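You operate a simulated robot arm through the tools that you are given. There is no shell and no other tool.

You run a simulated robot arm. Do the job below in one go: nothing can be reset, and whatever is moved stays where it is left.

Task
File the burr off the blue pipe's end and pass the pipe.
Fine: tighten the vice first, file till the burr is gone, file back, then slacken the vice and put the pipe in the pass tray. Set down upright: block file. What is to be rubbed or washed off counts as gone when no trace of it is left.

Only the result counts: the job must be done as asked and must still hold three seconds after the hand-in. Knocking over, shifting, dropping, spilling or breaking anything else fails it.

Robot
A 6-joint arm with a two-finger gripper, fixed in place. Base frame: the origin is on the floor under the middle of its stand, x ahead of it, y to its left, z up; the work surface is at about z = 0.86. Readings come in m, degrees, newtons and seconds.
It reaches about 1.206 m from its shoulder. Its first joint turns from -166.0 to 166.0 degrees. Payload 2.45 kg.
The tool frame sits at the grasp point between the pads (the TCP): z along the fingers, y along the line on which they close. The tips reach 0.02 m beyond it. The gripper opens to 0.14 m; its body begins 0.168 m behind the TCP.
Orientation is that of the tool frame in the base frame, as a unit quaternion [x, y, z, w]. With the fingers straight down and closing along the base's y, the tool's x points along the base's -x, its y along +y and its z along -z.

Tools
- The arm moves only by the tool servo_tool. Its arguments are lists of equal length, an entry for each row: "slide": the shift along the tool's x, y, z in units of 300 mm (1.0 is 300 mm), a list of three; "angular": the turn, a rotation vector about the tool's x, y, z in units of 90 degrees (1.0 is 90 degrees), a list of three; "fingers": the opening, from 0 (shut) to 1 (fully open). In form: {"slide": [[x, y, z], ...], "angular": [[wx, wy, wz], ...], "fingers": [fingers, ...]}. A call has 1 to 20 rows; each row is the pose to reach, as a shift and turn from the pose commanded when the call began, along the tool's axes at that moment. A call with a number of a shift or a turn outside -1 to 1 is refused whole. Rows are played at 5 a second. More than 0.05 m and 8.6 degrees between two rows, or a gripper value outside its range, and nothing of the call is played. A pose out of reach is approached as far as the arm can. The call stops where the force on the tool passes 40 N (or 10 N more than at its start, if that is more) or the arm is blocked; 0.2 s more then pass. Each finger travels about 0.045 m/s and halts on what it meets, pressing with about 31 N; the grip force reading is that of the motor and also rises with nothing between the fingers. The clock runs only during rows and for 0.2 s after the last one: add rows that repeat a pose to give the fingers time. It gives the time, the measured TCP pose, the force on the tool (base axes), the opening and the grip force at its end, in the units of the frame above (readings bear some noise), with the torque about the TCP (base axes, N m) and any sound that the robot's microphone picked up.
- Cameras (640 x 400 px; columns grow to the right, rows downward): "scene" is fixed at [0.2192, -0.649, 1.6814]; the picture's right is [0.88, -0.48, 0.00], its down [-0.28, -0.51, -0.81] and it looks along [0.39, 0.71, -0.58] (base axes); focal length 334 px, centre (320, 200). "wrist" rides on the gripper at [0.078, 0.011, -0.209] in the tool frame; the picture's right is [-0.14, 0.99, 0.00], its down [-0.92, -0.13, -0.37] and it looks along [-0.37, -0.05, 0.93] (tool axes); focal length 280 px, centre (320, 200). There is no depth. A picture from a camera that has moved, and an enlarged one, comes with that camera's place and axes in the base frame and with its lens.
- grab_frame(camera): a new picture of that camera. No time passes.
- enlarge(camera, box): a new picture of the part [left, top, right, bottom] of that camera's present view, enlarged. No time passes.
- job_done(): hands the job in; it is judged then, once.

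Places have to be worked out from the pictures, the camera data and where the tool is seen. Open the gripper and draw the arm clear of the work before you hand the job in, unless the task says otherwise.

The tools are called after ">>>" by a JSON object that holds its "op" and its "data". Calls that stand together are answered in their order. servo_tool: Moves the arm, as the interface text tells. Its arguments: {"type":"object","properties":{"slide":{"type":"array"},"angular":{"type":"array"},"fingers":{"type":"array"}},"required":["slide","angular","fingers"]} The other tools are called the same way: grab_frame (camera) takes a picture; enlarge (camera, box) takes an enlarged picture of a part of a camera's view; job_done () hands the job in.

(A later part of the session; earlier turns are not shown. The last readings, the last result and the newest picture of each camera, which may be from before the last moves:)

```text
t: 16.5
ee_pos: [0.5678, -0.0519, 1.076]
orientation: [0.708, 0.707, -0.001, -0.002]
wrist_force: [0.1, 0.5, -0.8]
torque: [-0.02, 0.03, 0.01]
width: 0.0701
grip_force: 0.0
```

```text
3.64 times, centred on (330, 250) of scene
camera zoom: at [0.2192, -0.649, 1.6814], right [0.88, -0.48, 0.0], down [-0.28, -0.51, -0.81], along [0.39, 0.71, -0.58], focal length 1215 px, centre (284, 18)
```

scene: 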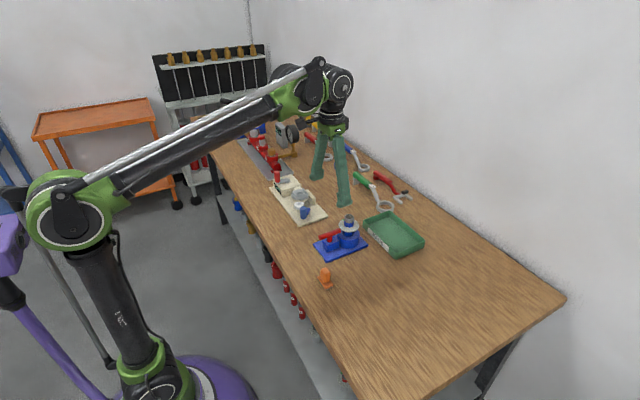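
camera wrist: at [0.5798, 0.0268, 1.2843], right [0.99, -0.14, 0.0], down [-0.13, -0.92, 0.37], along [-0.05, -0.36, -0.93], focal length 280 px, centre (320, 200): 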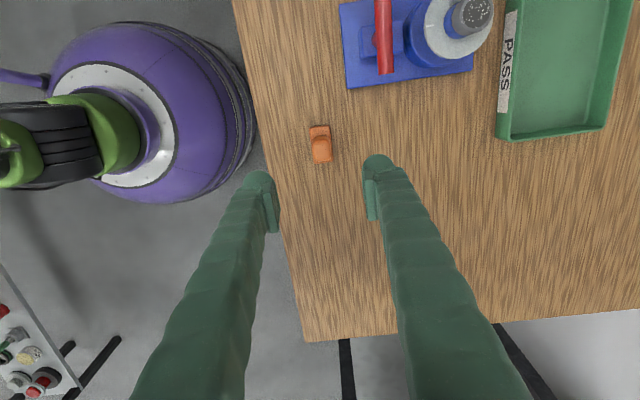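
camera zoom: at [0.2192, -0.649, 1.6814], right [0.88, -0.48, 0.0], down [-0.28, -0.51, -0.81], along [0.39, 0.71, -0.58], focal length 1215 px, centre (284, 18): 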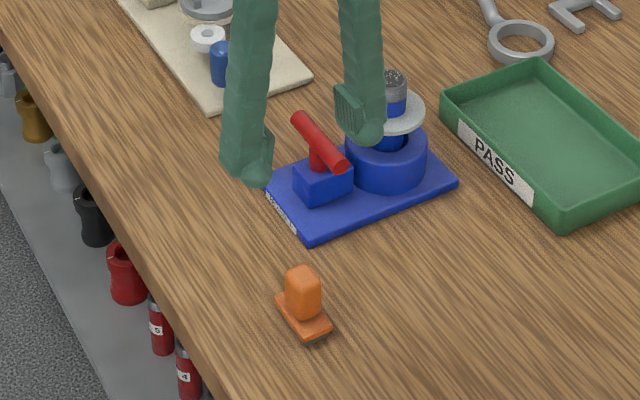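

I enlarge the file in the wrist view to fix its position, extent and yaw.

>>> {"op": "enlarge", "data": {"camera": "wrist", "box": [296, 116, 346, 172]}}

>>> {"op": "enlarge", "data": {"camera": "scene", "box": [308, 258, 344, 294]}}

```text
7.14 times, centred on (321, 144) of wrist
camera zoom: at [0.5798, 0.0268, 1.2843], right [0.99, -0.14, 0.0], down [-0.13, -0.92, 0.37], along [-0.05, -0.36, -0.93], focal length 2003 px, centre (313, 600)
```

zoom: 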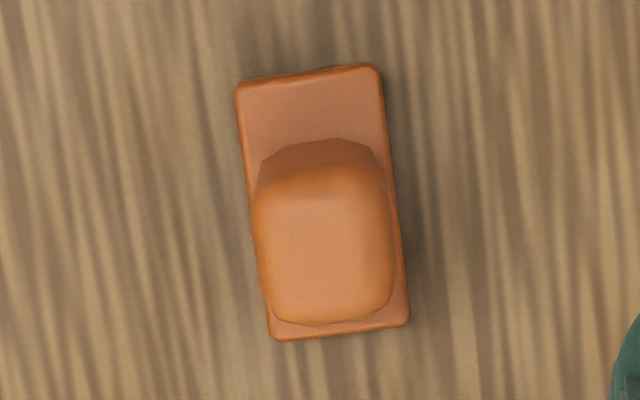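

```text
11.11 times, centred on (326, 276) of scene
camera zoom: at [0.2192, -0.649, 1.6814], right [0.88, -0.48, 0.0], down [-0.28, -0.51, -0.81], along [0.39, 0.71, -0.58], focal length 3712 px, centre (253, -644)
```

zoom: 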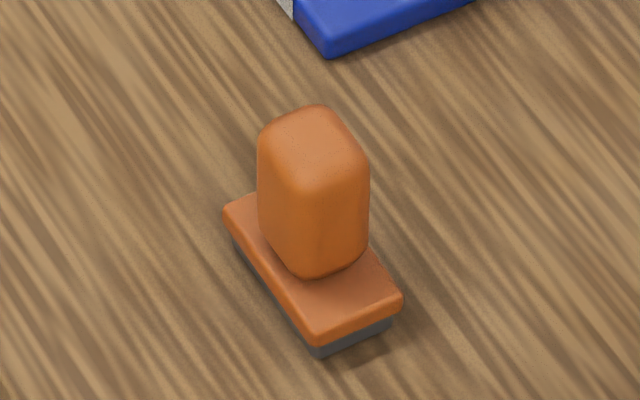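

File plate: x 0.558–0.586, y -0.072 to -0.021, centre (0.572, -0.046), aligned with the axes; handle ~25 mm square, top at about z 0.91. I descend over it to TCP z≈0.93 and check.

>>> {"op": "servo_tool", "data": {"slide": [[0.0197, 0.014, 0.1], [0.0197, 0.014, 0.22], [0.0197, 0.014, 0.34], [0.0197, 0.014, 0.45], [0.0197, 0.014, 0.487], [0.0197, 0.014, 0.487]], "angular": [[0, 0, 0], [0, 0, 0], [0, 0, 0], [0, 0, 0], [0, 0, 0], [0, 0, 0]], "fingers": [0.45, 0.45, 0.45, 0.45, 0.45, 0.45]}}

>>> {"op": "enlarge", "data": {"camera": "wrist", "box": [240, 130, 400, 250]}}

>>> {"op": "enlarge", "data": {"camera": "scene", "box": [290, 220, 370, 300]}}

```text
t: 17.9
ee_pos: [0.5709, -0.0436, 0.9294]
orientation: [0.707, 0.707, -0.001, -0.001]
wrist_force: [-0.9, 0.6, 0.4]
torque: [0.03, -0.04, 0.03]
width: 0.0629
grip_force: 0.2
```

```text
3.33 times, centred on (320, 190) of wrist
camera zoom: at [0.5824, 0.0341, 1.1379], right [0.99, -0.14, 0.0], down [-0.13, -0.92, 0.37], along [-0.05, -0.36, -0.93], focal length 935 px, centre (320, 233)
```

zoom: 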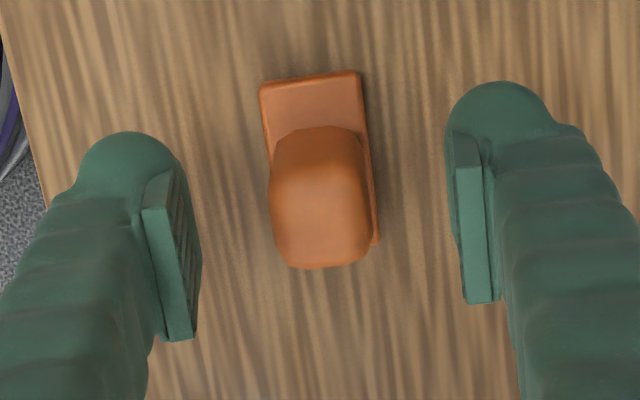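

```text
5.00 times, centred on (330, 260) of scene
camera zoom: at [0.2192, -0.649, 1.6814], right [0.88, -0.48, 0.0], down [-0.28, -0.51, -0.81], along [0.39, 0.71, -0.58], focal length 1670 px, centre (270, -100)
```

zoom: 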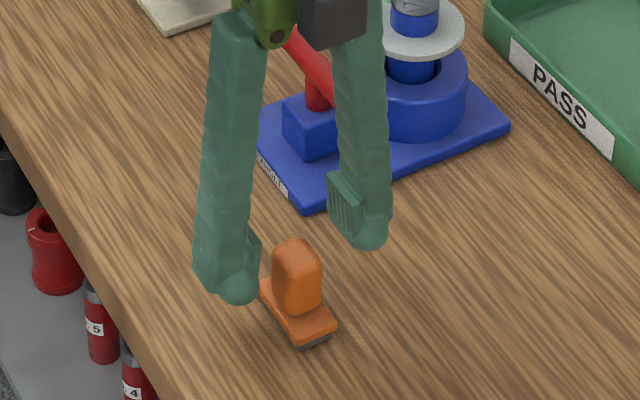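

The handle lies centred between the pads, at (0.572, -0.047). I descend to TCP z≈0.897 (tips just above the plate) and close on the handle.

>>> {"op": "servo_tool", "data": {"slide": [[-0.008, 0, 0.05], [-0.008, 0, 0.106], [-0.008, 0, 0.106], [-0.008, 0, 0.106], [-0.008, 0, 0.106], [-0.008, 0, 0.106], [-0.008, 0, 0.106]], "angular": [[0, 0, 0], [0, 0, 0], [0, 0, 0], [0, 0, 0], [0, 0, 0], [0, 0, 0], [0, 0, 0]], "fingers": [0.45, 0.45, 0.25, 0.1, 0.1, 0.1, 0.1]}}

>>> {"op": "enlarge", "data": {"camera": "wrist", "box": [240, 130, 400, 250]}}

>>> {"op": "enlarge", "data": {"camera": "scene", "box": [300, 235, 360, 300]}}

```text
t: 19.5
ee_pos: [0.571, -0.0464, 0.8971]
orientation: [0.707, 0.707, -0.001, -0.001]
wrist_force: [-0.6, 0.8, -0.3]
torque: [0.02, -0.01, 0.0]
width: 0.0246
grip_force: 30.6
```

```text
3.33 times, centred on (320, 190) of wrist
camera zoom: at [0.5824, 0.0319, 1.1053], right [0.99, -0.14, 0.0], down [-0.13, -0.92, 0.37], along [-0.05, -0.36, -0.93], focal length 935 px, centre (320, 233)
```

zoom: 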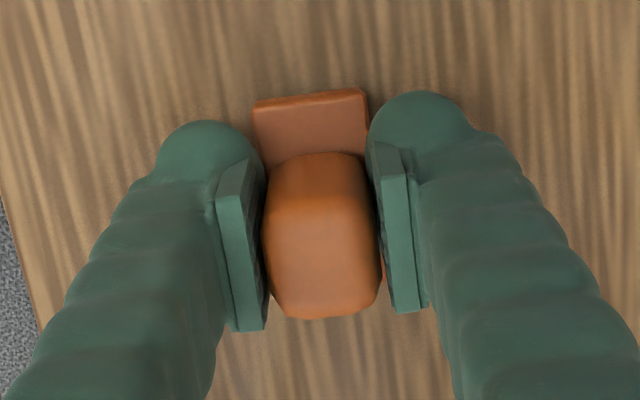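

```text
6.15 times, centred on (330, 268) of scene
camera zoom: at [0.2192, -0.649, 1.6814], right [0.88, -0.48, 0.0], down [-0.28, -0.51, -0.81], along [0.39, 0.71, -0.58], focal length 2056 px, centre (258, -215)
```

zoom: 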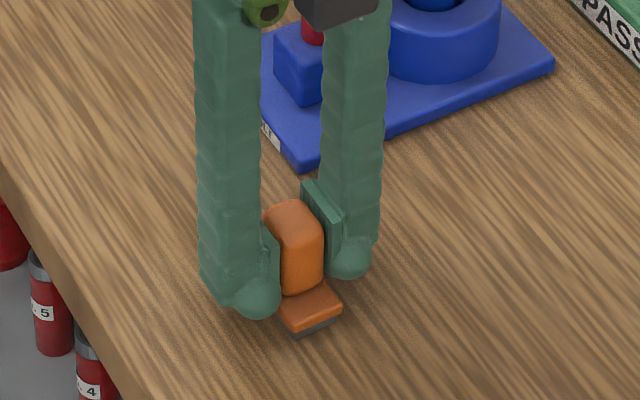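

The file is held at 24.6 mm width, with its sole 37 mm below the TCP. I lift it straight up to z≈1.08.

>>> {"op": "servo_tool", "data": {"slide": [[0, 0, -0.05], [0, 0, -0.15], [0, 0, -0.3], [0, 0, -0.45], [0, 0, -0.61], [0, 0, -0.61]], "angular": [[0, 0, 0], [0, 0, 0], [0, 0, 0], [0, 0, 0], [0, 0, 0], [0, 0, 0]], "fingers": [0.1, 0.1, 0.1, 0.1, 0.1, 0.1]}}

>>> {"op": "enlarge", "data": {"camera": "scene", "box": [270, 160, 370, 290]}}

```text
t: 20.9
ee_pos: [0.5729, -0.0469, 1.0801]
orientation: [0.707, 0.707, -0.001, -0.002]
wrist_force: [-0.5, -0.3, -0.5]
torque: [0.02, 0.01, 0.02]
width: 0.0248
grip_force: 31.3
```

```text
3.08 times, centred on (320, 225) of scene
camera zoom: at [0.2192, -0.649, 1.6814], right [0.88, -0.48, 0.0], down [-0.28, -0.51, -0.81], along [0.39, 0.71, -0.58], focal length 1028 px, centre (320, 123)
```

zoom: 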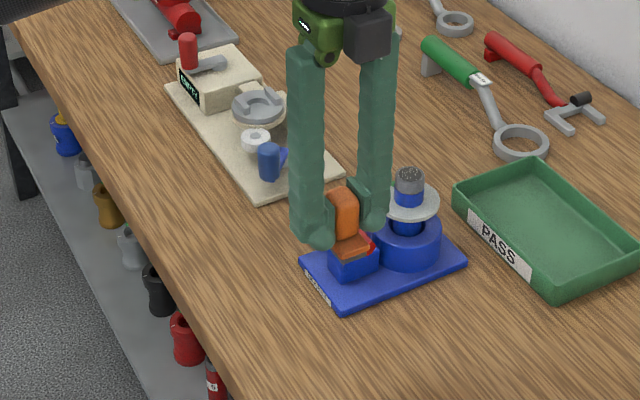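

The file came up cleanly. I carry it over the pipe at about (0.728, 0.0705), sole at z≈1.043.

>>> {"op": "servo_tool", "data": {"slide": [[0.078, 0.104, 0], [0.157, 0.207, 0], [0.235, 0.311, 0], [0.314, 0.414, 0], [0.392, 0.518, 0], [0.392, 0.518, 0]], "angular": [[0, 0, 0], [0, 0, 0], [0, 0, 0], [0, 0, 0], [0, 0, 0], [0, 0, 0]], "fingers": [0.1, 0.1, 0.1, 0.1, 0.1, 0.1]}}

>>> {"op": "enlarge", "data": {"camera": "wrist", "box": [220, 120, 420, 290]}}

>>> {"op": "enlarge", "data": {"camera": "scene", "box": [300, 175, 390, 265]}}

```text
t: 22.3
ee_pos: [0.7267, 0.071, 1.0804]
orientation: [0.708, 0.707, -0.002, 0.0]
wrist_force: [0.0, -0.7, -1.3]
torque: [0.01, -0.02, 0.01]
width: 0.0247
grip_force: 31.3
```

```text
2.35 times, centred on (320, 205) of wrist
camera zoom: at [0.7386, 0.1502, 1.2893], right [0.99, -0.14, 0.0], down [-0.13, -0.92, 0.37], along [-0.05, -0.36, -0.93], focal length 660 px, centre (320, 188)
```

zoom: 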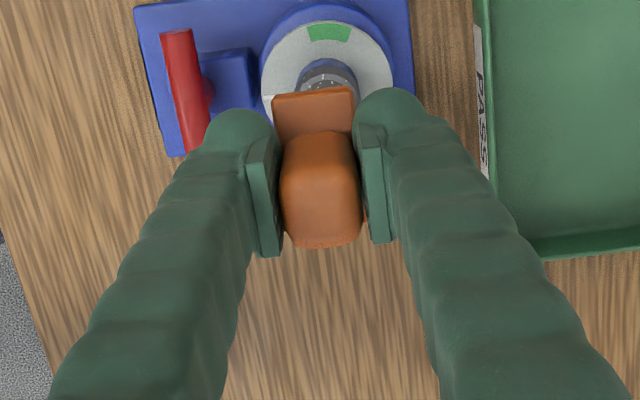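

```text
4.44 times, centred on (345, 220) of scene
camera zoom: at [0.2192, -0.649, 1.6814], right [0.88, -0.48, 0.0], down [-0.28, -0.51, -0.81], along [0.39, 0.71, -0.58], focal length 1485 px, centre (209, 111)
```

zoom: 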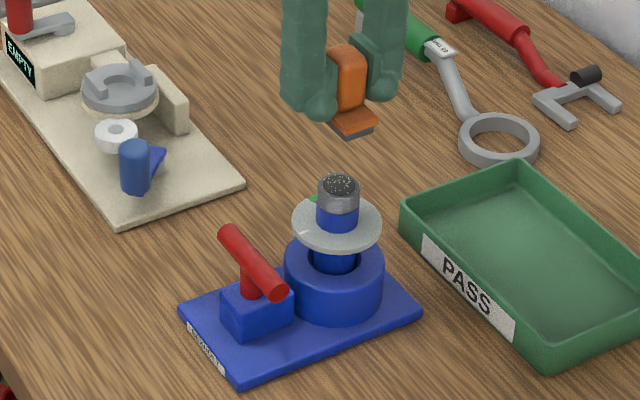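

Re-triangulating with the rotated wrist views and the file as a reference, the pipe end is at about (0.732, 0.071, 0.981). I shift 4.5 mm in +x and lower to just above it (sole ≈0.989).

>>> {"op": "servo_tool", "data": {"slide": [[0, 0.015, 0.06], [0, 0.015, 0.12], [0, 0.015, 0.18], [0, 0.015, 0.18]], "angular": [[0, 0, 0], [0, 0, 0], [0, 0, 0], [0, 0, 0]], "fingers": [0.1, 0.1, 0.1, 0.1]}}

>>> {"op": "enlarge", "data": {"camera": "scene", "box": [320, 190, 380, 250]}}

>>> {"op": "enlarge", "data": {"camera": "wrist", "box": [220, 120, 420, 290]}}

```text
t: 23.3
ee_pos: [0.7307, 0.0711, 1.0253]
orientation: [0.708, 0.707, -0.001, -0.001]
wrist_force: [-0.7, 0.4, -0.9]
torque: [-0.04, 0.01, 0.02]
width: 0.0247
grip_force: 31.7
```

```text
6.67 times, centred on (350, 220) of scene
camera zoom: at [0.2192, -0.649, 1.6814], right [0.88, -0.48, 0.0], down [-0.28, -0.51, -0.81], along [0.39, 0.71, -0.58], focal length 2227 px, centre (120, 67)
```

zoom: 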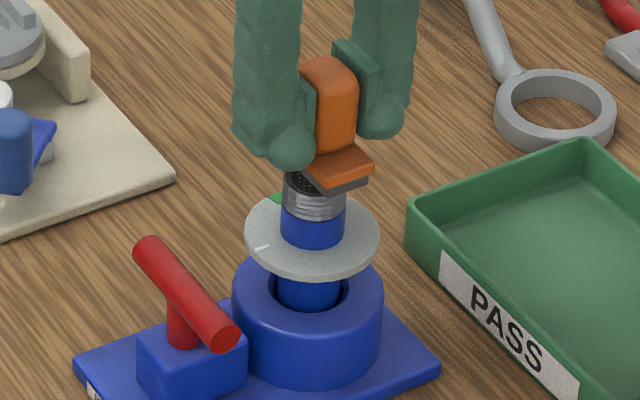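

```text
2.35 times, centred on (320, 205) of wrist
camera zoom: at [0.7433, 0.15, 1.2352], right [0.99, -0.14, 0.0], down [-0.13, -0.92, 0.37], along [-0.05, -0.36, -0.93], focal length 660 px, centre (320, 188)
```

zoom: 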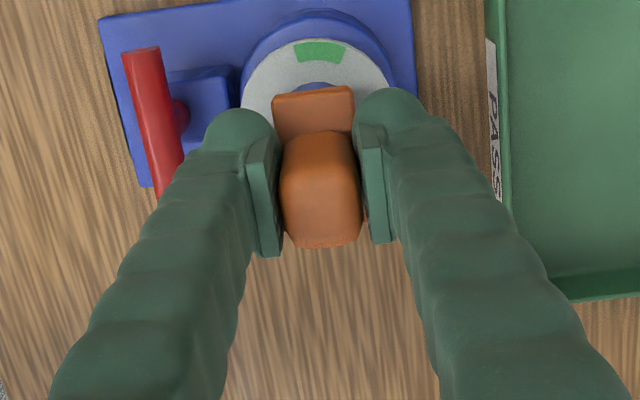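

The file sits right over the pipe end about 7 mm above it. I lower 6 mm in small steps, watching the vertical force.

>>> {"op": "servo_tool", "data": {"slide": [[0, 0, 0.007], [0, 0, 0.0133], [0, 0, 0.0167], [0, 0, 0.02], [0, 0, 0.02]], "angular": [[0, 0, 0], [0, 0, 0], [0, 0, 0], [0, 0, 0], [0, 0, 0]], "fingers": [0.1, 0.1, 0.1, 0.1, 0.1]}}

```text
t: 24.5
ee_pos: [0.7314, 0.0716, 1.0203]
orientation: [0.707, 0.707, -0.002, -0.002]
wrist_force: [-0.7, 0.6, -2.1]
torque: [-0.01, 0.02, -0.04]
width: 0.0246
grip_force: 31.7
```

No clear contact yet. I lower another 2 mm gently.

>>> {"op": "servo_tool", "data": {"slide": [[0, 0, 0.0033], [0, 0, 0.0067], [0, 0, 0.0067]], "angular": [[0, 0, 0], [0, 0, 0], [0, 0, 0]], "fingers": [0.1, 0.1, 0.1]}}

>>> {"op": "enlarge", "data": {"camera": "scene", "box": [330, 195, 370, 235]}}

```text
t: 25.3
ee_pos: [0.7315, 0.0717, 1.0187]
orientation: [0.708, 0.706, -0.001, -0.001]
wrist_force: [2.0, 0.1, 5.5]
torque: [0.01, -0.04, -0.03]
width: 0.0246
grip_force: 31.1
```

```text
10.00 times, centred on (350, 215) of scene
camera zoom: at [0.2192, -0.649, 1.6814], right [0.88, -0.48, 0.0], down [-0.28, -0.51, -0.81], along [0.39, 0.71, -0.58], focal length 3341 px, centre (20, 50)
```

zoom: 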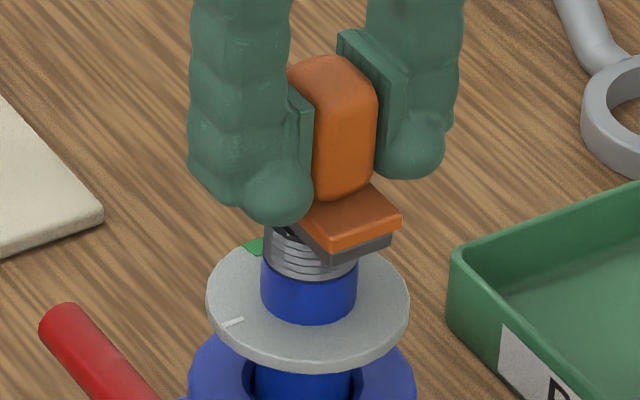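

Contact at 5.5 N: sole on the pipe end at z≈0.981. The pictures suggest the file is ~2 mm too far +x and ~3 mm too far -y, so I recentre and make first strokes along y (±12 mm) with slightly more pressure.

>>> {"op": "servo_tool", "data": {"slide": [[0.01, -0.0067, 0.0015], [0.05, -0.0067, 0.0015], [0.01, -0.0067, 0.0015], [-0.03, -0.0067, 0.0015], [0.01, -0.0067, 0.0015], [0.05, -0.0067, 0.0015], [0.01, -0.0067, 0.0015], [-0.03, -0.0067, 0.0015], [0.01, -0.0067, 0.0015]], "angular": [[0, 0, 0], [0, 0, 0], [0, 0, 0], [0, 0, 0], [0, 0, 0], [0, 0, 0], [0, 0, 0], [0, 0, 0], [0, 0, 0]], "fingers": [0.1, 0.1, 0.1, 0.1, 0.1, 0.1, 0.1, 0.1, 0.1]}}

>>> {"op": "enlarge", "data": {"camera": "scene", "box": [330, 195, 370, 235]}}

```text
t: 27.3
ee_pos: [0.7301, 0.072, 1.0168]
orientation: [0.708, 0.706, 0.0, 0.0]
wrist_force: [-0.5, -8.3, 22.1]
torque: [-0.33, 0.03, 0.02]
width: 0.0251
grip_force: 31.3
```

```text
10.00 times, centred on (350, 215) of scene
camera zoom: at [0.2192, -0.649, 1.6814], right [0.88, -0.48, 0.0], down [-0.28, -0.51, -0.81], along [0.39, 0.71, -0.58], focal length 3341 px, centre (20, 50)
```

zoom: 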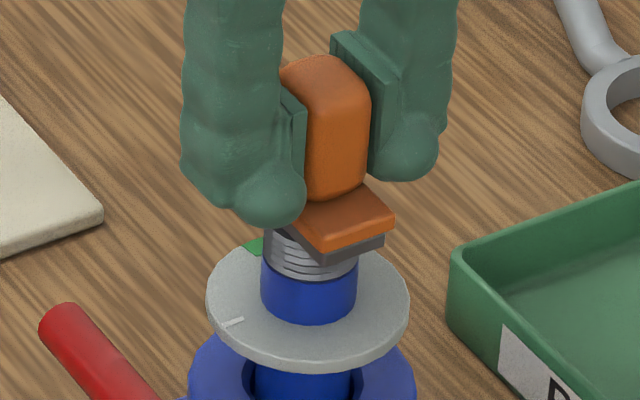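

Pressing now 22 N with 8 N friction, a bit more than wanted. I ease 0.4 mm and make a longer series of strokes, with small sideways offsets to cover the whole rim.

>>> {"op": "servo_tool", "data": {"slide": [[0, 0, -0.0013], [0.04, 0, -0.0013], [0, 0, -0.0013], [-0.04, 0, -0.0013], [0, 0, -0.0013], [0.04, 0.01, -0.0013], [0, 0.01, -0.0013], [-0.04, 0.01, -0.0013], [0, 0.01, -0.0013], [0.04, -0.01, -0.0013], [0, -0.01, -0.0013], [-0.04, -0.01, -0.0013], [0, -0.01, -0.0013], [0.04, 0, -0.0013], [0, 0, -0.0013], [-0.04, 0, -0.0013], [0, 0, -0.0013]], "angular": [[0, 0, 0], [0, 0, 0], [0, 0, 0], [0, 0, 0], [0, 0, 0], [0, 0, 0], [0, 0, 0], [0, 0, 0], [0, 0, 0], [0, 0, 0], [0, 0, 0], [0, 0, 0], [0, 0, 0], [0, 0, 0], [0, 0, 0], [0, 0, 0], [0, 0, 0]], "fingers": [0.1, 0.1, 0.1, 0.1, 0.1, 0.1, 0.1, 0.1, 0.1, 0.1, 0.1, 0.1, 0.1, 0.1, 0.1, 0.1, 0.1]}}

>>> {"op": "enlarge", "data": {"camera": "scene", "box": [330, 195, 370, 235]}}

```text
t: 30.9
ee_pos: [0.7314, 0.0731, 1.0168]
orientation: [0.708, 0.706, -0.001, -0.001]
wrist_force: [-1.2, -5.1, 12.0]
torque: [-0.21, 0.0, 0.01]
width: 0.0248
grip_force: 31.0
```

```text
10.00 times, centred on (350, 215) of scene
camera zoom: at [0.2192, -0.649, 1.6814], right [0.88, -0.48, 0.0], down [-0.28, -0.51, -0.81], along [0.39, 0.71, -0.58], focal length 3341 px, centre (20, 50)
```

zoom: 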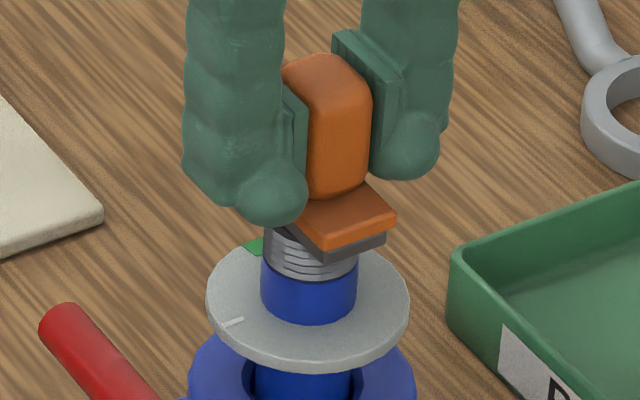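

Steady 12 N stroking went well. I lift 50 mm to inspect the pipe end.

>>> {"op": "servo_tool", "data": {"slide": [[0, 0, -0.05], [0, 0, -0.12], [0, 0, -0.2], [0, 0, -0.2]], "angular": [[0, 0, 0], [0, 0, 0], [0, 0, 0], [0, 0, 0]], "fingers": [0.1, 0.1, 0.1, 0.1]}}

>>> {"op": "enlarge", "data": {"camera": "scene", "box": [335, 200, 365, 230]}}

>>> {"op": "enlarge", "data": {"camera": "scene", "box": [320, 180, 380, 240]}}

```text
t: 31.9
ee_pos: [0.7312, 0.0741, 1.0769]
orientation: [0.708, 0.706, -0.002, -0.002]
wrist_force: [0.9, -0.6, -0.8]
torque: [0.03, 0.02, 0.01]
width: 0.025
grip_force: 30.5
```

```text
13.33 times, centred on (350, 215) of scene
camera zoom: at [0.2192, -0.649, 1.6814], right [0.88, -0.48, 0.0], down [-0.28, -0.51, -0.81], along [0.39, 0.71, -0.58], focal length 4454 px, centre (-80, 0)
```

zoom: 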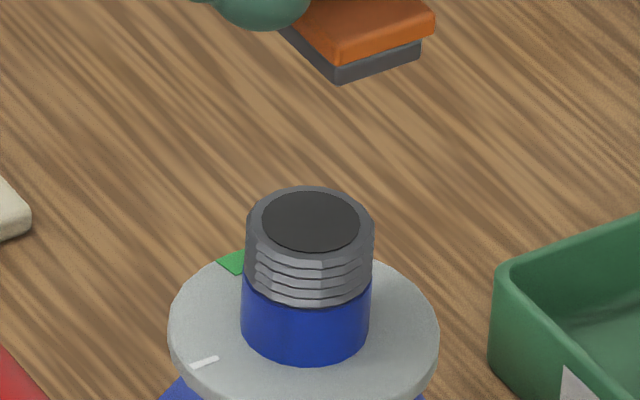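

```text
6.67 times, centred on (350, 210) of scene
camera zoom: at [0.2192, -0.649, 1.6814], right [0.88, -0.48, 0.0], down [-0.28, -0.51, -0.81], along [0.39, 0.71, -0.58], focal length 2227 px, centre (120, 133)
```

zoom: 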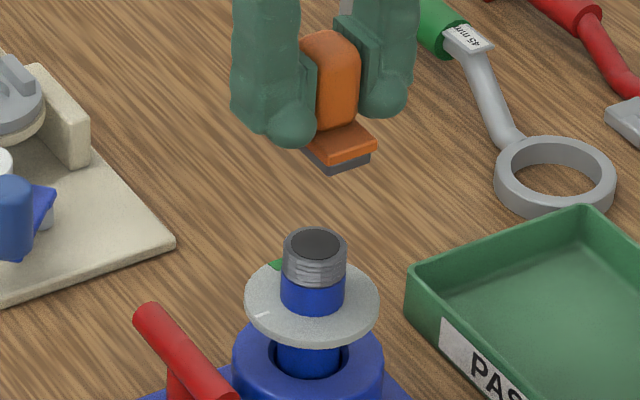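

No speckles are left on the pipe end; the burr looks gone. I carry the file back level to above its old place and check the pipe end again from the wrist camera on the way.

>>> {"op": "servo_tool", "data": {"slide": [[-0.08, -0.105, 0], [-0.16, -0.21, 0], [-0.24, -0.316, 0], [-0.32, -0.421, 0], [-0.402, -0.5263, 0], [-0.402, -0.5263, 0]], "angular": [[0, 0, 0], [0, 0, 0], [0, 0, 0], [0, 0, 0], [0, 0, 0], [0, 0, 0]], "fingers": [0.1, 0.1, 0.1, 0.1, 0.1, 0.1]}}

>>> {"op": "enlarge", "data": {"camera": "wrist", "box": [400, 0, 520, 80]}}

>>> {"op": "grab_frame", "data": {"camera": "wrist"}}

>>> {"op": "enlarge", "data": {"camera": "scene", "box": [290, 180, 390, 290]}}

```text
t: 33.3
ee_pos: [0.5715, -0.0478, 1.0807]
orientation: [0.708, 0.706, -0.001, -0.001]
wrist_force: [-0.6, -0.4, -2.1]
torque: [0.05, 0.02, 0.0]
width: 0.0249
grip_force: 31.3
```

```text
5.00 times, centred on (460, 40) of wrist
camera zoom: at [0.5828, 0.0315, 1.2895], right [0.99, -0.14, 0.0], down [-0.13, -0.92, 0.37], along [-0.05, -0.36, -0.93], focal length 1402 px, centre (-380, 1000)
```

zoom: 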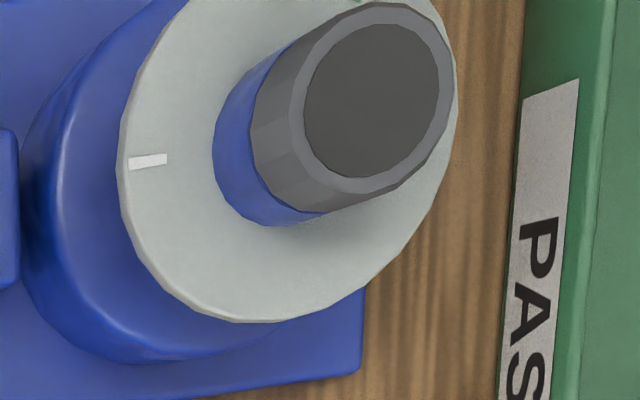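

```text
taken
camera wrist: at [0.5828, 0.0315, 1.2895], right [0.99, -0.14, 0.0], down [-0.13, -0.92, 0.37], along [-0.05, -0.36, -0.93], focal length 280 px, centre (320, 200)
```

wrist: 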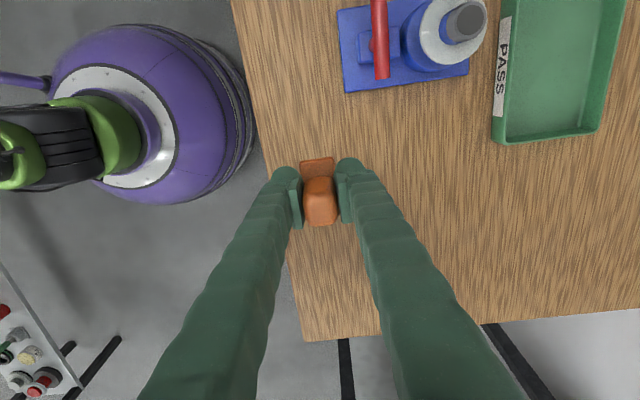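

```text
3.64 times, centred on (340, 235) of scene
camera zoom: at [0.2192, -0.649, 1.6814], right [0.88, -0.48, 0.0], down [-0.28, -0.51, -0.81], along [0.39, 0.71, -0.58], focal length 1215 px, centre (247, 73)
```

zoom: 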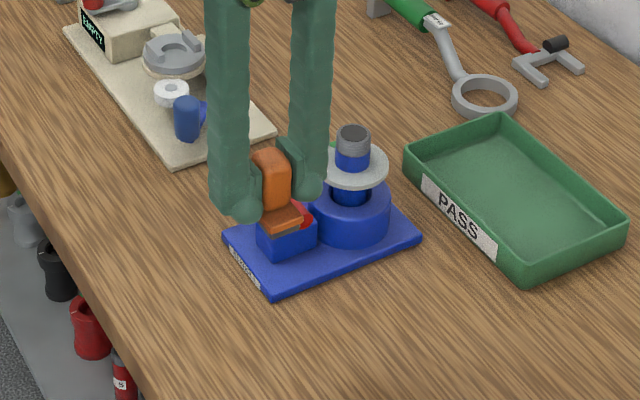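

The pipe end is clean from this angle too. I lower the file to about 4 mm above its old resting height, then feel for contact.

>>> {"op": "servo_tool", "data": {"slide": [[0, 0, 0.12], [0, 0, 0.25], [0, 0, 0.38], [0, 0, 0.5], [0, 0, 0.56], [0, 0, 0.59], [0, 0, 0.597], [0, 0, 0.602], [0, 0, 0.602]], "angular": [[0, 0, 0], [0, 0, 0], [0, 0, 0], [0, 0, 0], [0, 0, 0], [0, 0, 0], [0, 0, 0], [0, 0, 0], [0, 0, 0]], "fingers": [0.1, 0.1, 0.1, 0.1, 0.1, 0.1, 0.1, 0.1, 0.1]}}

>>> {"op": "enlarge", "data": {"camera": "scene", "box": [300, 245, 350, 300]}}

```text
t: 35.3
ee_pos: [0.5724, -0.0467, 0.8975]
orientation: [0.707, 0.707, -0.002, -0.002]
wrist_force: [0.0, -0.3, -1.7]
torque: [0.02, -0.01, 0.03]
width: 0.025
grip_force: 30.2
```

```text
7.27 times, centred on (325, 272) of scene
camera zoom: at [0.2192, -0.649, 1.6814], right [0.88, -0.48, 0.0], down [-0.28, -0.51, -0.81], along [0.39, 0.71, -0.58], focal length 2430 px, centre (284, -327)
```

zoom: 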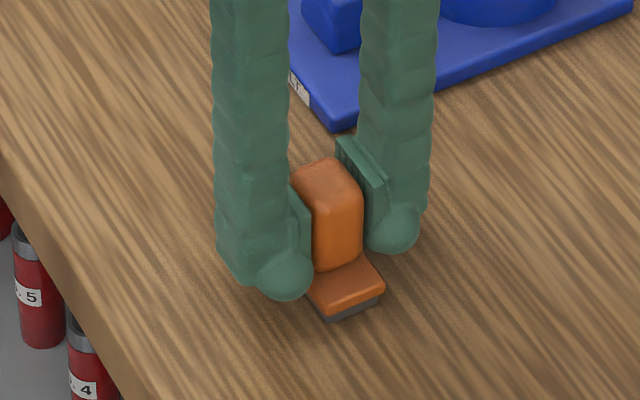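

No table contact yet at the old height, so I lower in half-millimetre steps.

>>> {"op": "servo_tool", "data": {"slide": [[0, 0, 0.0017], [0, 0, 0.0033], [0, 0, 0.0033]], "angular": [[0, 0, 0], [0, 0, 0], [0, 0, 0]], "fingers": [0.1, 0.1, 0.1]}}

```text
t: 36.1
ee_pos: [0.5719, -0.0465, 0.8969]
orientation: [0.707, 0.707, -0.001, -0.001]
wrist_force: [-0.2, -0.7, -1.6]
torque: [0.03, 0.0, -0.02]
width: 0.0249
grip_force: 31.2
```

Still no load. I lower another 1.5 mm in small steps.

>>> {"op": "servo_tool", "data": {"slide": [[0, 0, 0.0017], [0, 0, 0.0033], [0, 0, 0.005], [0, 0, 0.005]], "angular": [[0, 0, 0], [0, 0, 0], [0, 0, 0], [0, 0, 0]], "fingers": [0.1, 0.1, 0.1, 0.1]}}

>>> {"op": "enlarge", "data": {"camera": "scene", "box": [310, 260, 345, 295]}}

```text
t: 37.1
ee_pos: [0.5721, -0.0473, 0.8955]
orientation: [0.707, 0.707, -0.002, -0.001]
wrist_force: [0.5, 0.7, 2.3]
torque: [-0.05, -0.05, 0.0]
width: 0.0247
grip_force: 31.3
```

```text
11.43 times, centred on (328, 278) of scene
camera zoom: at [0.2192, -0.649, 1.6814], right [0.88, -0.48, 0.0], down [-0.28, -0.51, -0.81], along [0.39, 0.71, -0.58], focal length 3818 px, centre (234, -686)
```

zoom: 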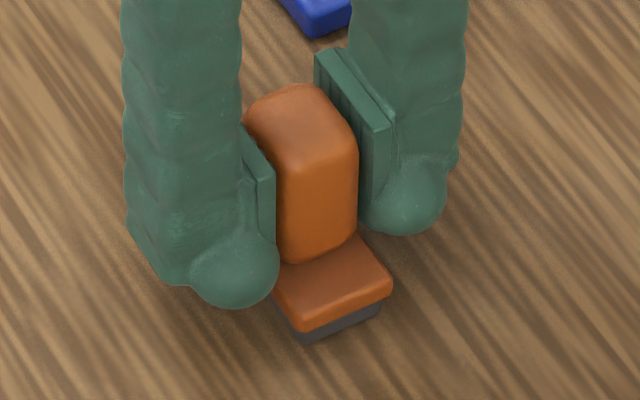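

A 4 N change upward: the file stands on the bench. I open the fingers gently and then lift away.

>>> {"op": "servo_tool", "data": {"slide": [[0, 0, 0], [0, 0, 0], [0, 0, 0], [0, 0, 0], [0, 0, -0.05], [0, 0, -0.15], [0, 0, -0.3], [0, 0, -0.45], [0, 0, -0.6], [0, 0, -0.6]], "angular": [[0, 0, 0], [0, 0, 0], [0, 0, 0], [0, 0, 0], [0, 0, 0], [0, 0, 0], [0, 0, 0], [0, 0, 0], [0, 0, 0], [0, 0, 0]], "fingers": [0.22, 0.28, 0.4, 0.45, 0.45, 0.45, 0.45, 0.45, 0.45, 0.45]}}

>>> {"op": "enlarge", "data": {"camera": "scene", "box": [290, 195, 380, 305]}}

>>> {"op": "grab_frame", "data": {"camera": "wrist"}}

```text
t: 39.3
ee_pos: [0.5704, -0.0467, 1.0781]
orientation: [0.707, 0.707, -0.001, -0.001]
wrist_force: [-0.5, -0.6, 0.2]
torque: [0.02, 0.01, -0.01]
width: 0.0627
grip_force: 0.1
```

```text
3.64 times, centred on (335, 250) of scene
camera zoom: at [0.2192, -0.649, 1.6814], right [0.88, -0.48, 0.0], down [-0.28, -0.51, -0.81], along [0.39, 0.71, -0.58], focal length 1215 px, centre (266, 18)
```

zoom: 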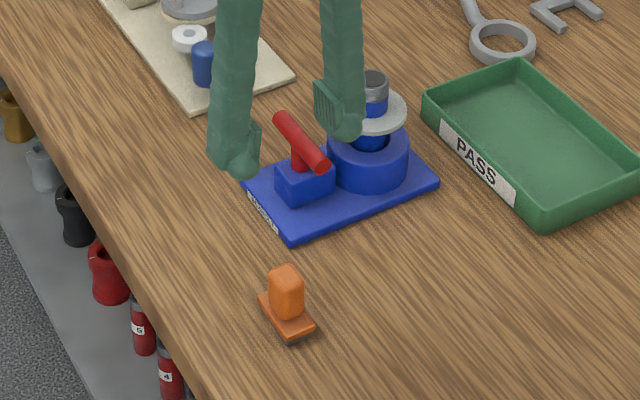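

```text
taken
camera wrist: at [0.5836, 0.0316, 1.2851], right [0.99, -0.14, 0.0], down [-0.13, -0.92, 0.37], along [-0.05, -0.36, -0.93], focal length 280 px, centre (320, 200)
```

wrist: 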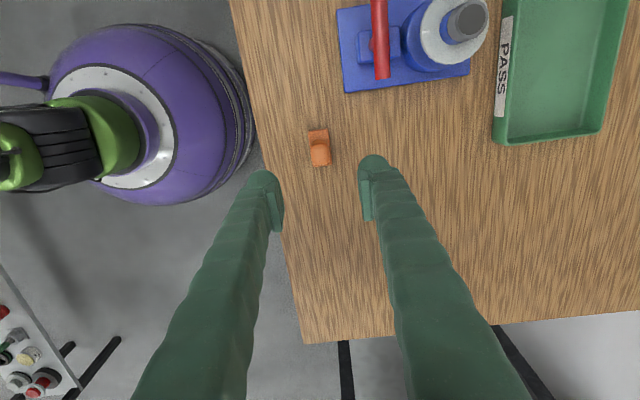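

The file stands upright exactly where it was. Next I slacken the vice: I move above the handle's +y half at about (0.6555, 0.0925) with the fingers narrowed to 28 mm.

>>> {"op": "servo_tool", "data": {"slide": [[0.093, 0.056, 0], [0.186, 0.113, 0], [0.278, 0.169, 0], [0.371, 0.225, 0], [0.464, 0.2817, 0], [0.464, 0.2817, 0]], "angular": [[0, 0, 0], [0, 0, 0], [0, 0, 0], [0, 0, 0], [0, 0, 0], [0, 0, 0]], "fingers": [0.4, 0.3, 0.22, 0.22, 0.22, 0.22]}}

>>> {"op": "enlarge", "data": {"camera": "wrist", "box": [240, 100, 440, 300]}}

```text
t: 40.7
ee_pos: [0.6563, 0.0935, 1.0748]
orientation: [0.707, 0.707, -0.001, -0.001]
wrist_force: [0.0, 0.3, -1.1]
torque: [0.01, 0.0, 0.0]
width: 0.0309
grip_force: 0.1
```

```text
2.00 times, centred on (340, 200) of wrist
camera zoom: at [0.6684, 0.1724, 1.2826], right [0.99, -0.14, 0.0], down [-0.13, -0.92, 0.37], along [-0.05, -0.36, -0.93], focal length 561 px, centre (280, 200)
```

zoom: 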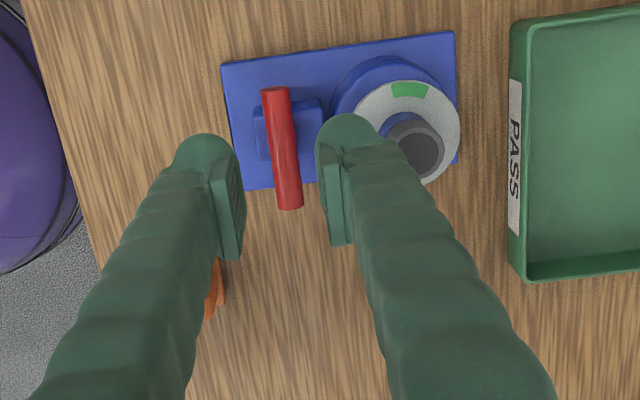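

The handle lies right between the pads. I descend to bar height (TCP z≈0.941) with a 27 mm opening, keeping off the disc, then close.

>>> {"op": "servo_tool", "data": {"slide": [[0, 0, 0.1], [0, 0, 0.2], [0, 0, 0.3], [0, 0, 0.38], [0, 0, 0.42], [0, 0, 0.447], [0, 0, 0.447]], "angular": [[0, 0, 0], [0, 0, 0], [0, 0, 0], [0, 0, 0], [0, 0, 0], [0, 0, 0], [0, 0, 0]], "fingers": [0.19, 0.19, 0.19, 0.19, 0.19, 0.19, 0.19]}}

>>> {"op": "enlarge", "data": {"camera": "scene", "box": [310, 205, 380, 265]}}

>>> {"op": "enlarge", "data": {"camera": "wrist", "box": [240, 120, 440, 320]}}

```text
t: 42.3
ee_pos: [0.6578, 0.0924, 0.9416]
orientation: [0.708, 0.706, -0.001, -0.001]
wrist_force: [1.1, -0.1, 0.5]
torque: [0.0, 0.02, -0.04]
width: 0.0266
grip_force: 0.0
```

```text
6.67 times, centred on (345, 235) of scene
camera zoom: at [0.2192, -0.649, 1.6814], right [0.88, -0.48, 0.0], down [-0.28, -0.51, -0.81], along [0.39, 0.71, -0.58], focal length 2227 px, centre (153, -33)
```

zoom: 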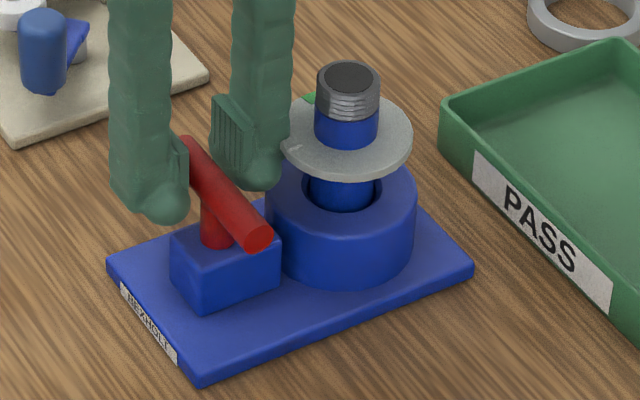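

```text
2.00 times, centred on (340, 220) of wrist
camera zoom: at [0.669, 0.1721, 1.1499], right [0.99, -0.14, 0.0], down [-0.13, -0.92, 0.37], along [-0.05, -0.36, -0.93], focal length 561 px, centre (280, 160)
```

zoom: 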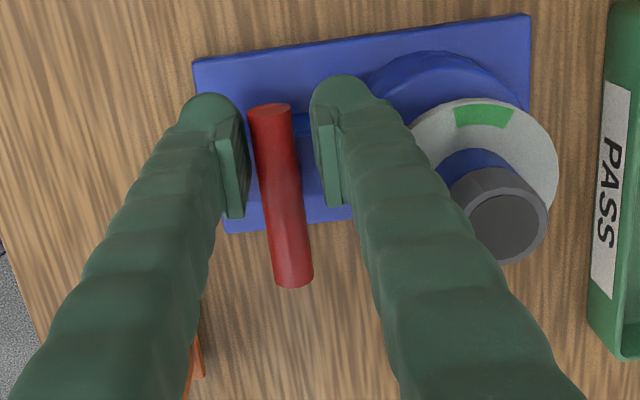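

Clear on both sides. I shift 1 mm toward the bar's centre and close on it.

>>> {"op": "servo_tool", "data": {"slide": [[0, -0.004, 0], [0, -0.004, 0], [0, -0.004, 0], [0, -0.004, 0]], "angular": [[0, 0, 0], [0, 0, 0], [0, 0, 0], [0, 0, 0]], "fingers": [0.12, 0.05, 0.05, 0.05]}}

```text
t: 43.3
ee_pos: [0.654, 0.0925, 0.9405]
orientation: [0.707, 0.707, -0.002, -0.002]
wrist_force: [-12.2, 0.0, -4.1]
torque: [-0.02, 0.15, -0.07]
width: 0.0171
grip_force: 43.1
```

Gripped, with a mild 12 N load toward -x. I now swing the handle counter-clockwise by 30°, including a 1.5 mm correction toward -x.

>>> {"op": "servo_tool", "data": {"slide": [[-0.0007, -0.0152, 0], [-0.0027, -0.0253, 0], [-0.006, -0.035, 0], [-0.0105, -0.0442, 0]], "angular": [[0, 0, -0.0833], [0, 0, -0.1667], [0, 0, -0.25], [0, 0, -0.3333]], "fingers": [0.05, 0.05, 0.05, 0.05]}}

>>> {"op": "enlarge", "data": {"camera": "scene", "box": [310, 205, 380, 265]}}

```text
t: 44.3
ee_pos: [0.6428, 0.0896, 0.9403]
orientation: [0.5, 0.866, 0.0, -0.001]
wrist_force: [14.1, 7.6, 1.1]
torque: [-0.11, -0.25, 0.34]
width: 0.017
grip_force: 42.8
```

```text
6.67 times, centred on (345, 235) of scene
camera zoom: at [0.2192, -0.649, 1.6814], right [0.88, -0.48, 0.0], down [-0.28, -0.51, -0.81], along [0.39, 0.71, -0.58], focal length 2227 px, centre (153, -33)
```

zoom: 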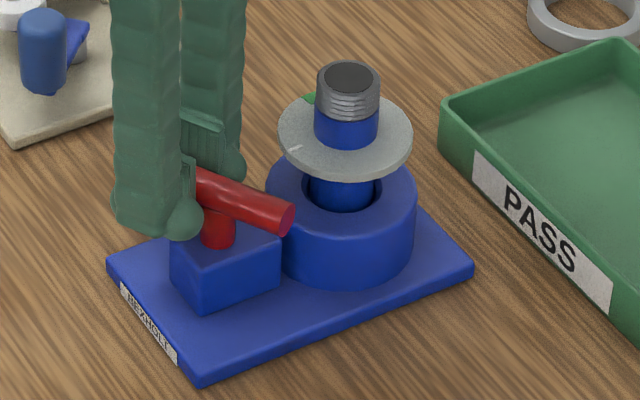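

Handle follows at 60° with light load. I continue another 30° counter-clockwise, easing the offset by 1 mm.

>>> {"op": "servo_tool", "data": {"slide": [[-0.0007, -0.0072, 0], [-0.0027, -0.017, 0], [-0.006, -0.0265, 0], [-0.0105, -0.0357, 0]], "angular": [[0, 0, -0.0833], [0, 0, -0.1667], [0, 0, -0.25], [0, 0, -0.3333]], "fingers": [0.05, 0.05, 0.05, 0.05]}}

>>> {"op": "enlarge", "data": {"camera": "scene", "box": [310, 205, 380, 265]}}

```text
t: 45.3
ee_pos: [0.6361, 0.0816, 0.9412]
orientation: [0.259, 0.966, -0.001, -0.002]
wrist_force: [15.7, 15.6, -1.3]
torque: [-0.01, -0.48, 0.5]
width: 0.0169
grip_force: 43.0
```

```text
6.67 times, centred on (345, 235) of scene
camera zoom: at [0.2192, -0.649, 1.6814], right [0.88, -0.48, 0.0], down [-0.28, -0.51, -0.81], along [0.39, 0.71, -0.58], focal length 2227 px, centre (153, -33)
```

zoom: 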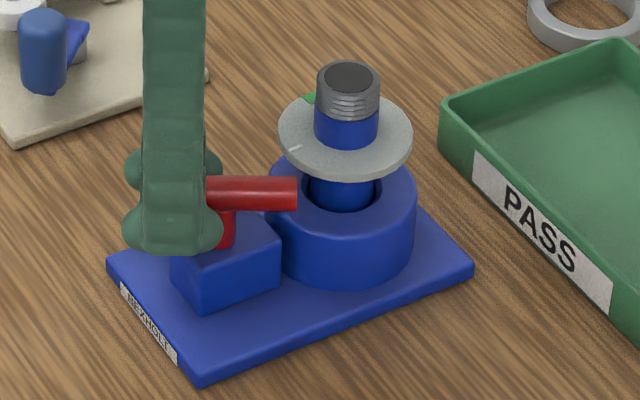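

At 30° and the net torque about the post is nil; the load is only grip strain. I continue the last 30°, easing the offset by 2 mm.

>>> {"op": "servo_tool", "data": {"slide": [[-0.0007, -0.0042, 0], [-0.0027, -0.0133, 0], [-0.006, -0.0227, 0], [-0.0105, -0.032, 0]], "angular": [[0, 0, -0.0833], [0, 0, -0.1667], [0, 0, -0.25], [0, 0, -0.3333]], "fingers": [0.05, 0.05, 0.05, 0.05]}}

>>> {"op": "enlarge", "data": {"camera": "scene", "box": [310, 205, 380, 265]}}

>>> {"op": "enlarge", "data": {"camera": "wrist", "box": [240, 120, 410, 320]}}

```text
t: 46.3
ee_pos: [0.6322, 0.0702, 0.9414]
orientation: [0.0, 1.0, 0.0, -0.002]
wrist_force: [9.0, -4.1, 5.5]
torque: [-0.07, 0.17, -0.11]
width: 0.017
grip_force: 42.0
```

```text
6.67 times, centred on (345, 235) of scene
camera zoom: at [0.2192, -0.649, 1.6814], right [0.88, -0.48, 0.0], down [-0.28, -0.51, -0.81], along [0.39, 0.71, -0.58], focal length 2227 px, centre (153, -33)
```

zoom: 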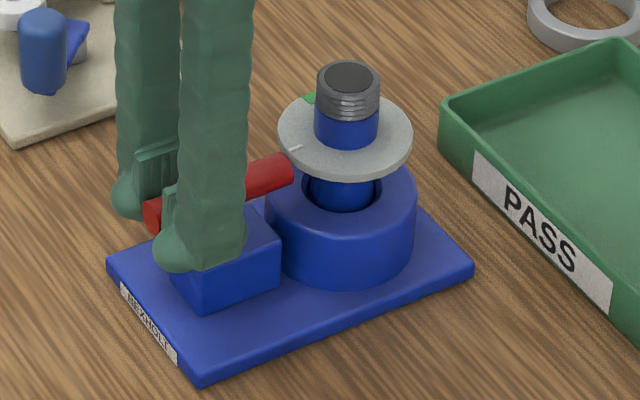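

```text
2.00 times, centred on (325, 220) of wrist
camera zoom: at [0.5547, 0.0821, 1.1499], right [0.14, 0.99, 0.0], down [0.92, -0.13, 0.37], along [0.36, -0.05, -0.93], focal length 561 px, centre (310, 160)
```

zoom: 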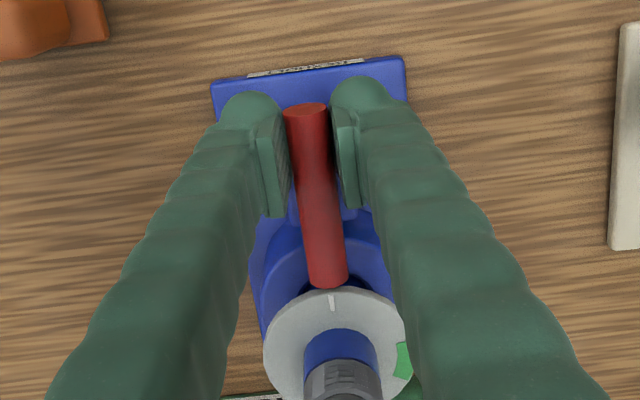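

The handle is back along x, where it began. I nudge a further 3° counter-clockwise to make sure it is fully slack against its stop.

>>> {"op": "servo_tool", "data": {"slide": [[0, -0.002, 0], [0, -0.004, 0]], "angular": [[0, 0, -0.017], [0, 0, -0.035]], "fingers": [0.05, 0.05]}}

```text
t: 46.9
ee_pos: [0.632, 0.0695, 0.9406]
orientation: [-0.026, 1.0, 0.0, -0.002]
wrist_force: [4.5, -11.3, 5.1]
torque: [-0.13, 0.06, -0.27]
width: 0.0169
grip_force: 42.8
```

No stop load and zero net torque: the handle is back at its slack starting angle. I open the fingers and lift off.

>>> {"op": "servo_tool", "data": {"slide": [[0, 0, 0], [0, 0, 0], [0, 0, 0], [0, 0, -0.12], [0, 0, -0.25], [0, 0, -0.38], [0, 0, -0.5], [0, 0, -0.5]], "angular": [[0, 0, 0], [0, 0, 0], [0, 0, 0], [0, 0, 0], [0, 0, 0], [0, 0, 0], [0, 0, 0], [0, 0, 0]], "fingers": [0.25, 0.35, 0.45, 0.45, 0.45, 0.45, 0.45, 0.45]}}

>>> {"op": "grab_frame", "data": {"camera": "wrist"}}

>>> {"op": "enlarge", "data": {"camera": "scene", "box": [310, 195, 390, 265]}}

```text
t: 48.7
ee_pos: [0.6322, 0.071, 1.0921]
orientation: [-0.027, 1.0, 0.001, -0.001]
wrist_force: [0.0, -0.2, 0.0]
torque: [0.01, 0.02, 0.0]
width: 0.0627
grip_force: 0.0
```

```text
taken
camera wrist: at [0.5542, 0.0784, 1.3002], right [0.08, 1.0, 0.0], down [0.93, -0.08, 0.37], along [0.36, -0.03, -0.93], focal length 280 px, centre (320, 200)
```

wrist: 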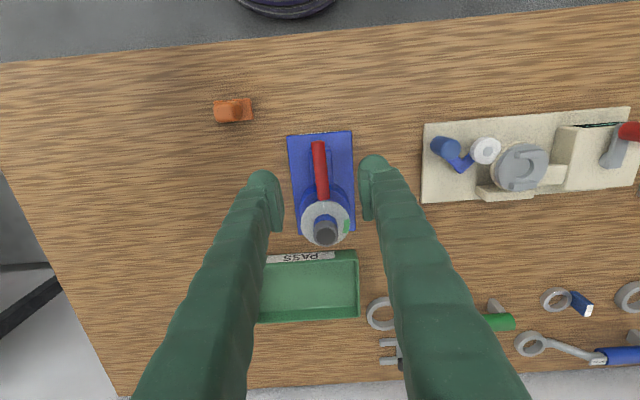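

```text
5.71 times, centred on (350, 230) of scene
camera zoom: at [0.2192, -0.649, 1.6814], right [0.88, -0.48, 0.0], down [-0.28, -0.51, -0.81], along [0.39, 0.71, -0.58], focal length 1909 px, centre (149, 29)
```

zoom: 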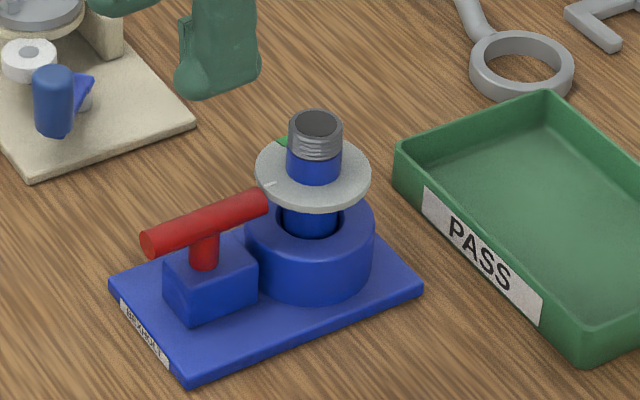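

The vice base is unmoved and the handle is back at its start. The tray spans about x 0.82–0.95, y -0.08–0.12. Now I move above the pipe at about (0.731, 0.0735), fingers closing along y, to check centring.

>>> {"op": "servo_tool", "data": {"slide": [[-0.11, -0.003, 0], [-0.22, -0.006, 0], [-0.33, -0.009, 0], [-0.33, -0.009, 0]], "angular": [[0, 0, 0.017], [0, 0, 0.034], [0, 0, 0.034], [0, 0, 0.034]], "fingers": [0.45, 0.45, 0.45, 0.45]}}

>>> {"op": "enlarge", "data": {"camera": "wrist", "box": [240, 100, 400, 240]}}

>>> {"op": "grab_frame", "data": {"camera": "wrist"}}

>>> {"op": "enlarge", "data": {"camera": "scene", "box": [300, 165, 400, 265]}}

```text
t: 49.7
ee_pos: [0.732, 0.0727, 1.0905]
orientation: [0.0, 1.0, 0.0, -0.002]
wrist_force: [0.3, 0.2, -0.3]
torque: [0.01, 0.01, 0.01]
width: 0.0628
grip_force: 0.1
```

```text
2.86 times, centred on (320, 170) of wrist
camera zoom: at [0.6553, 0.0848, 1.2994], right [0.14, 0.99, 0.0], down [0.92, -0.13, 0.37], along [0.36, -0.05, -0.93], focal length 801 px, centre (320, 286)
```

zoom: 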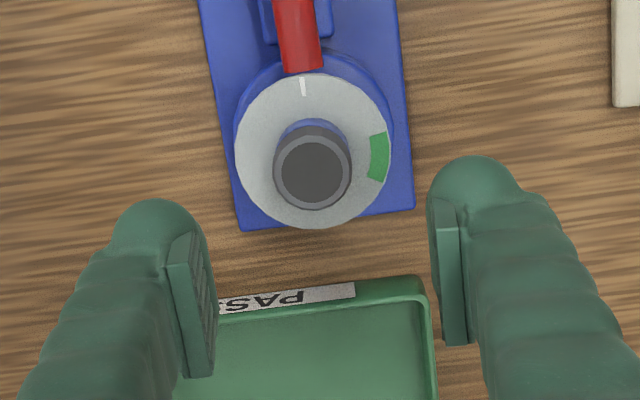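

```text
taken
camera wrist: at [0.6553, 0.0848, 1.2994], right [0.14, 0.99, 0.0], down [0.92, -0.13, 0.37], along [0.36, -0.05, -0.93], focal length 280 px, centre (320, 200)
```

wrist: 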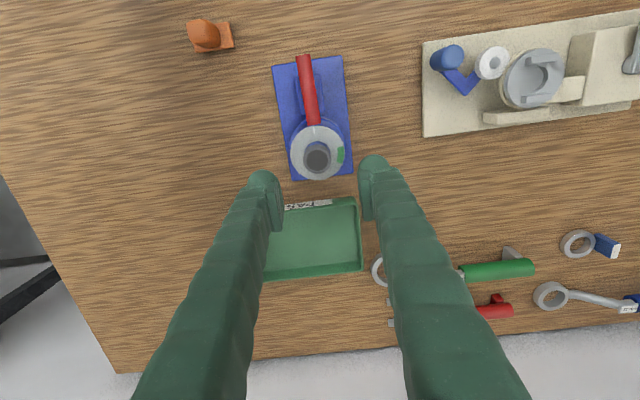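

```text
4.00 times, centred on (350, 215) of scene
camera zoom: at [0.2192, -0.649, 1.6814], right [0.88, -0.48, 0.0], down [-0.28, -0.51, -0.81], along [0.39, 0.71, -0.58], focal length 1336 px, centre (200, 140)
```

zoom: 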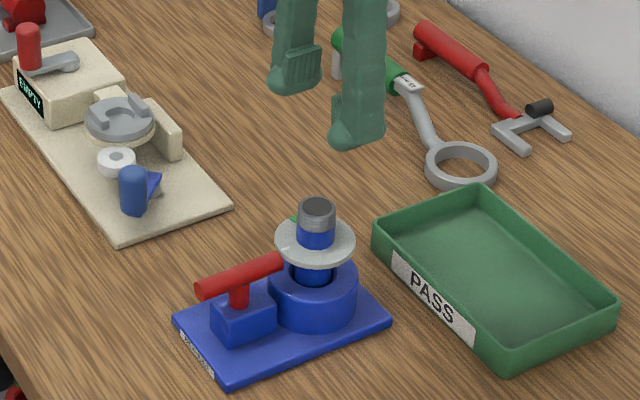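

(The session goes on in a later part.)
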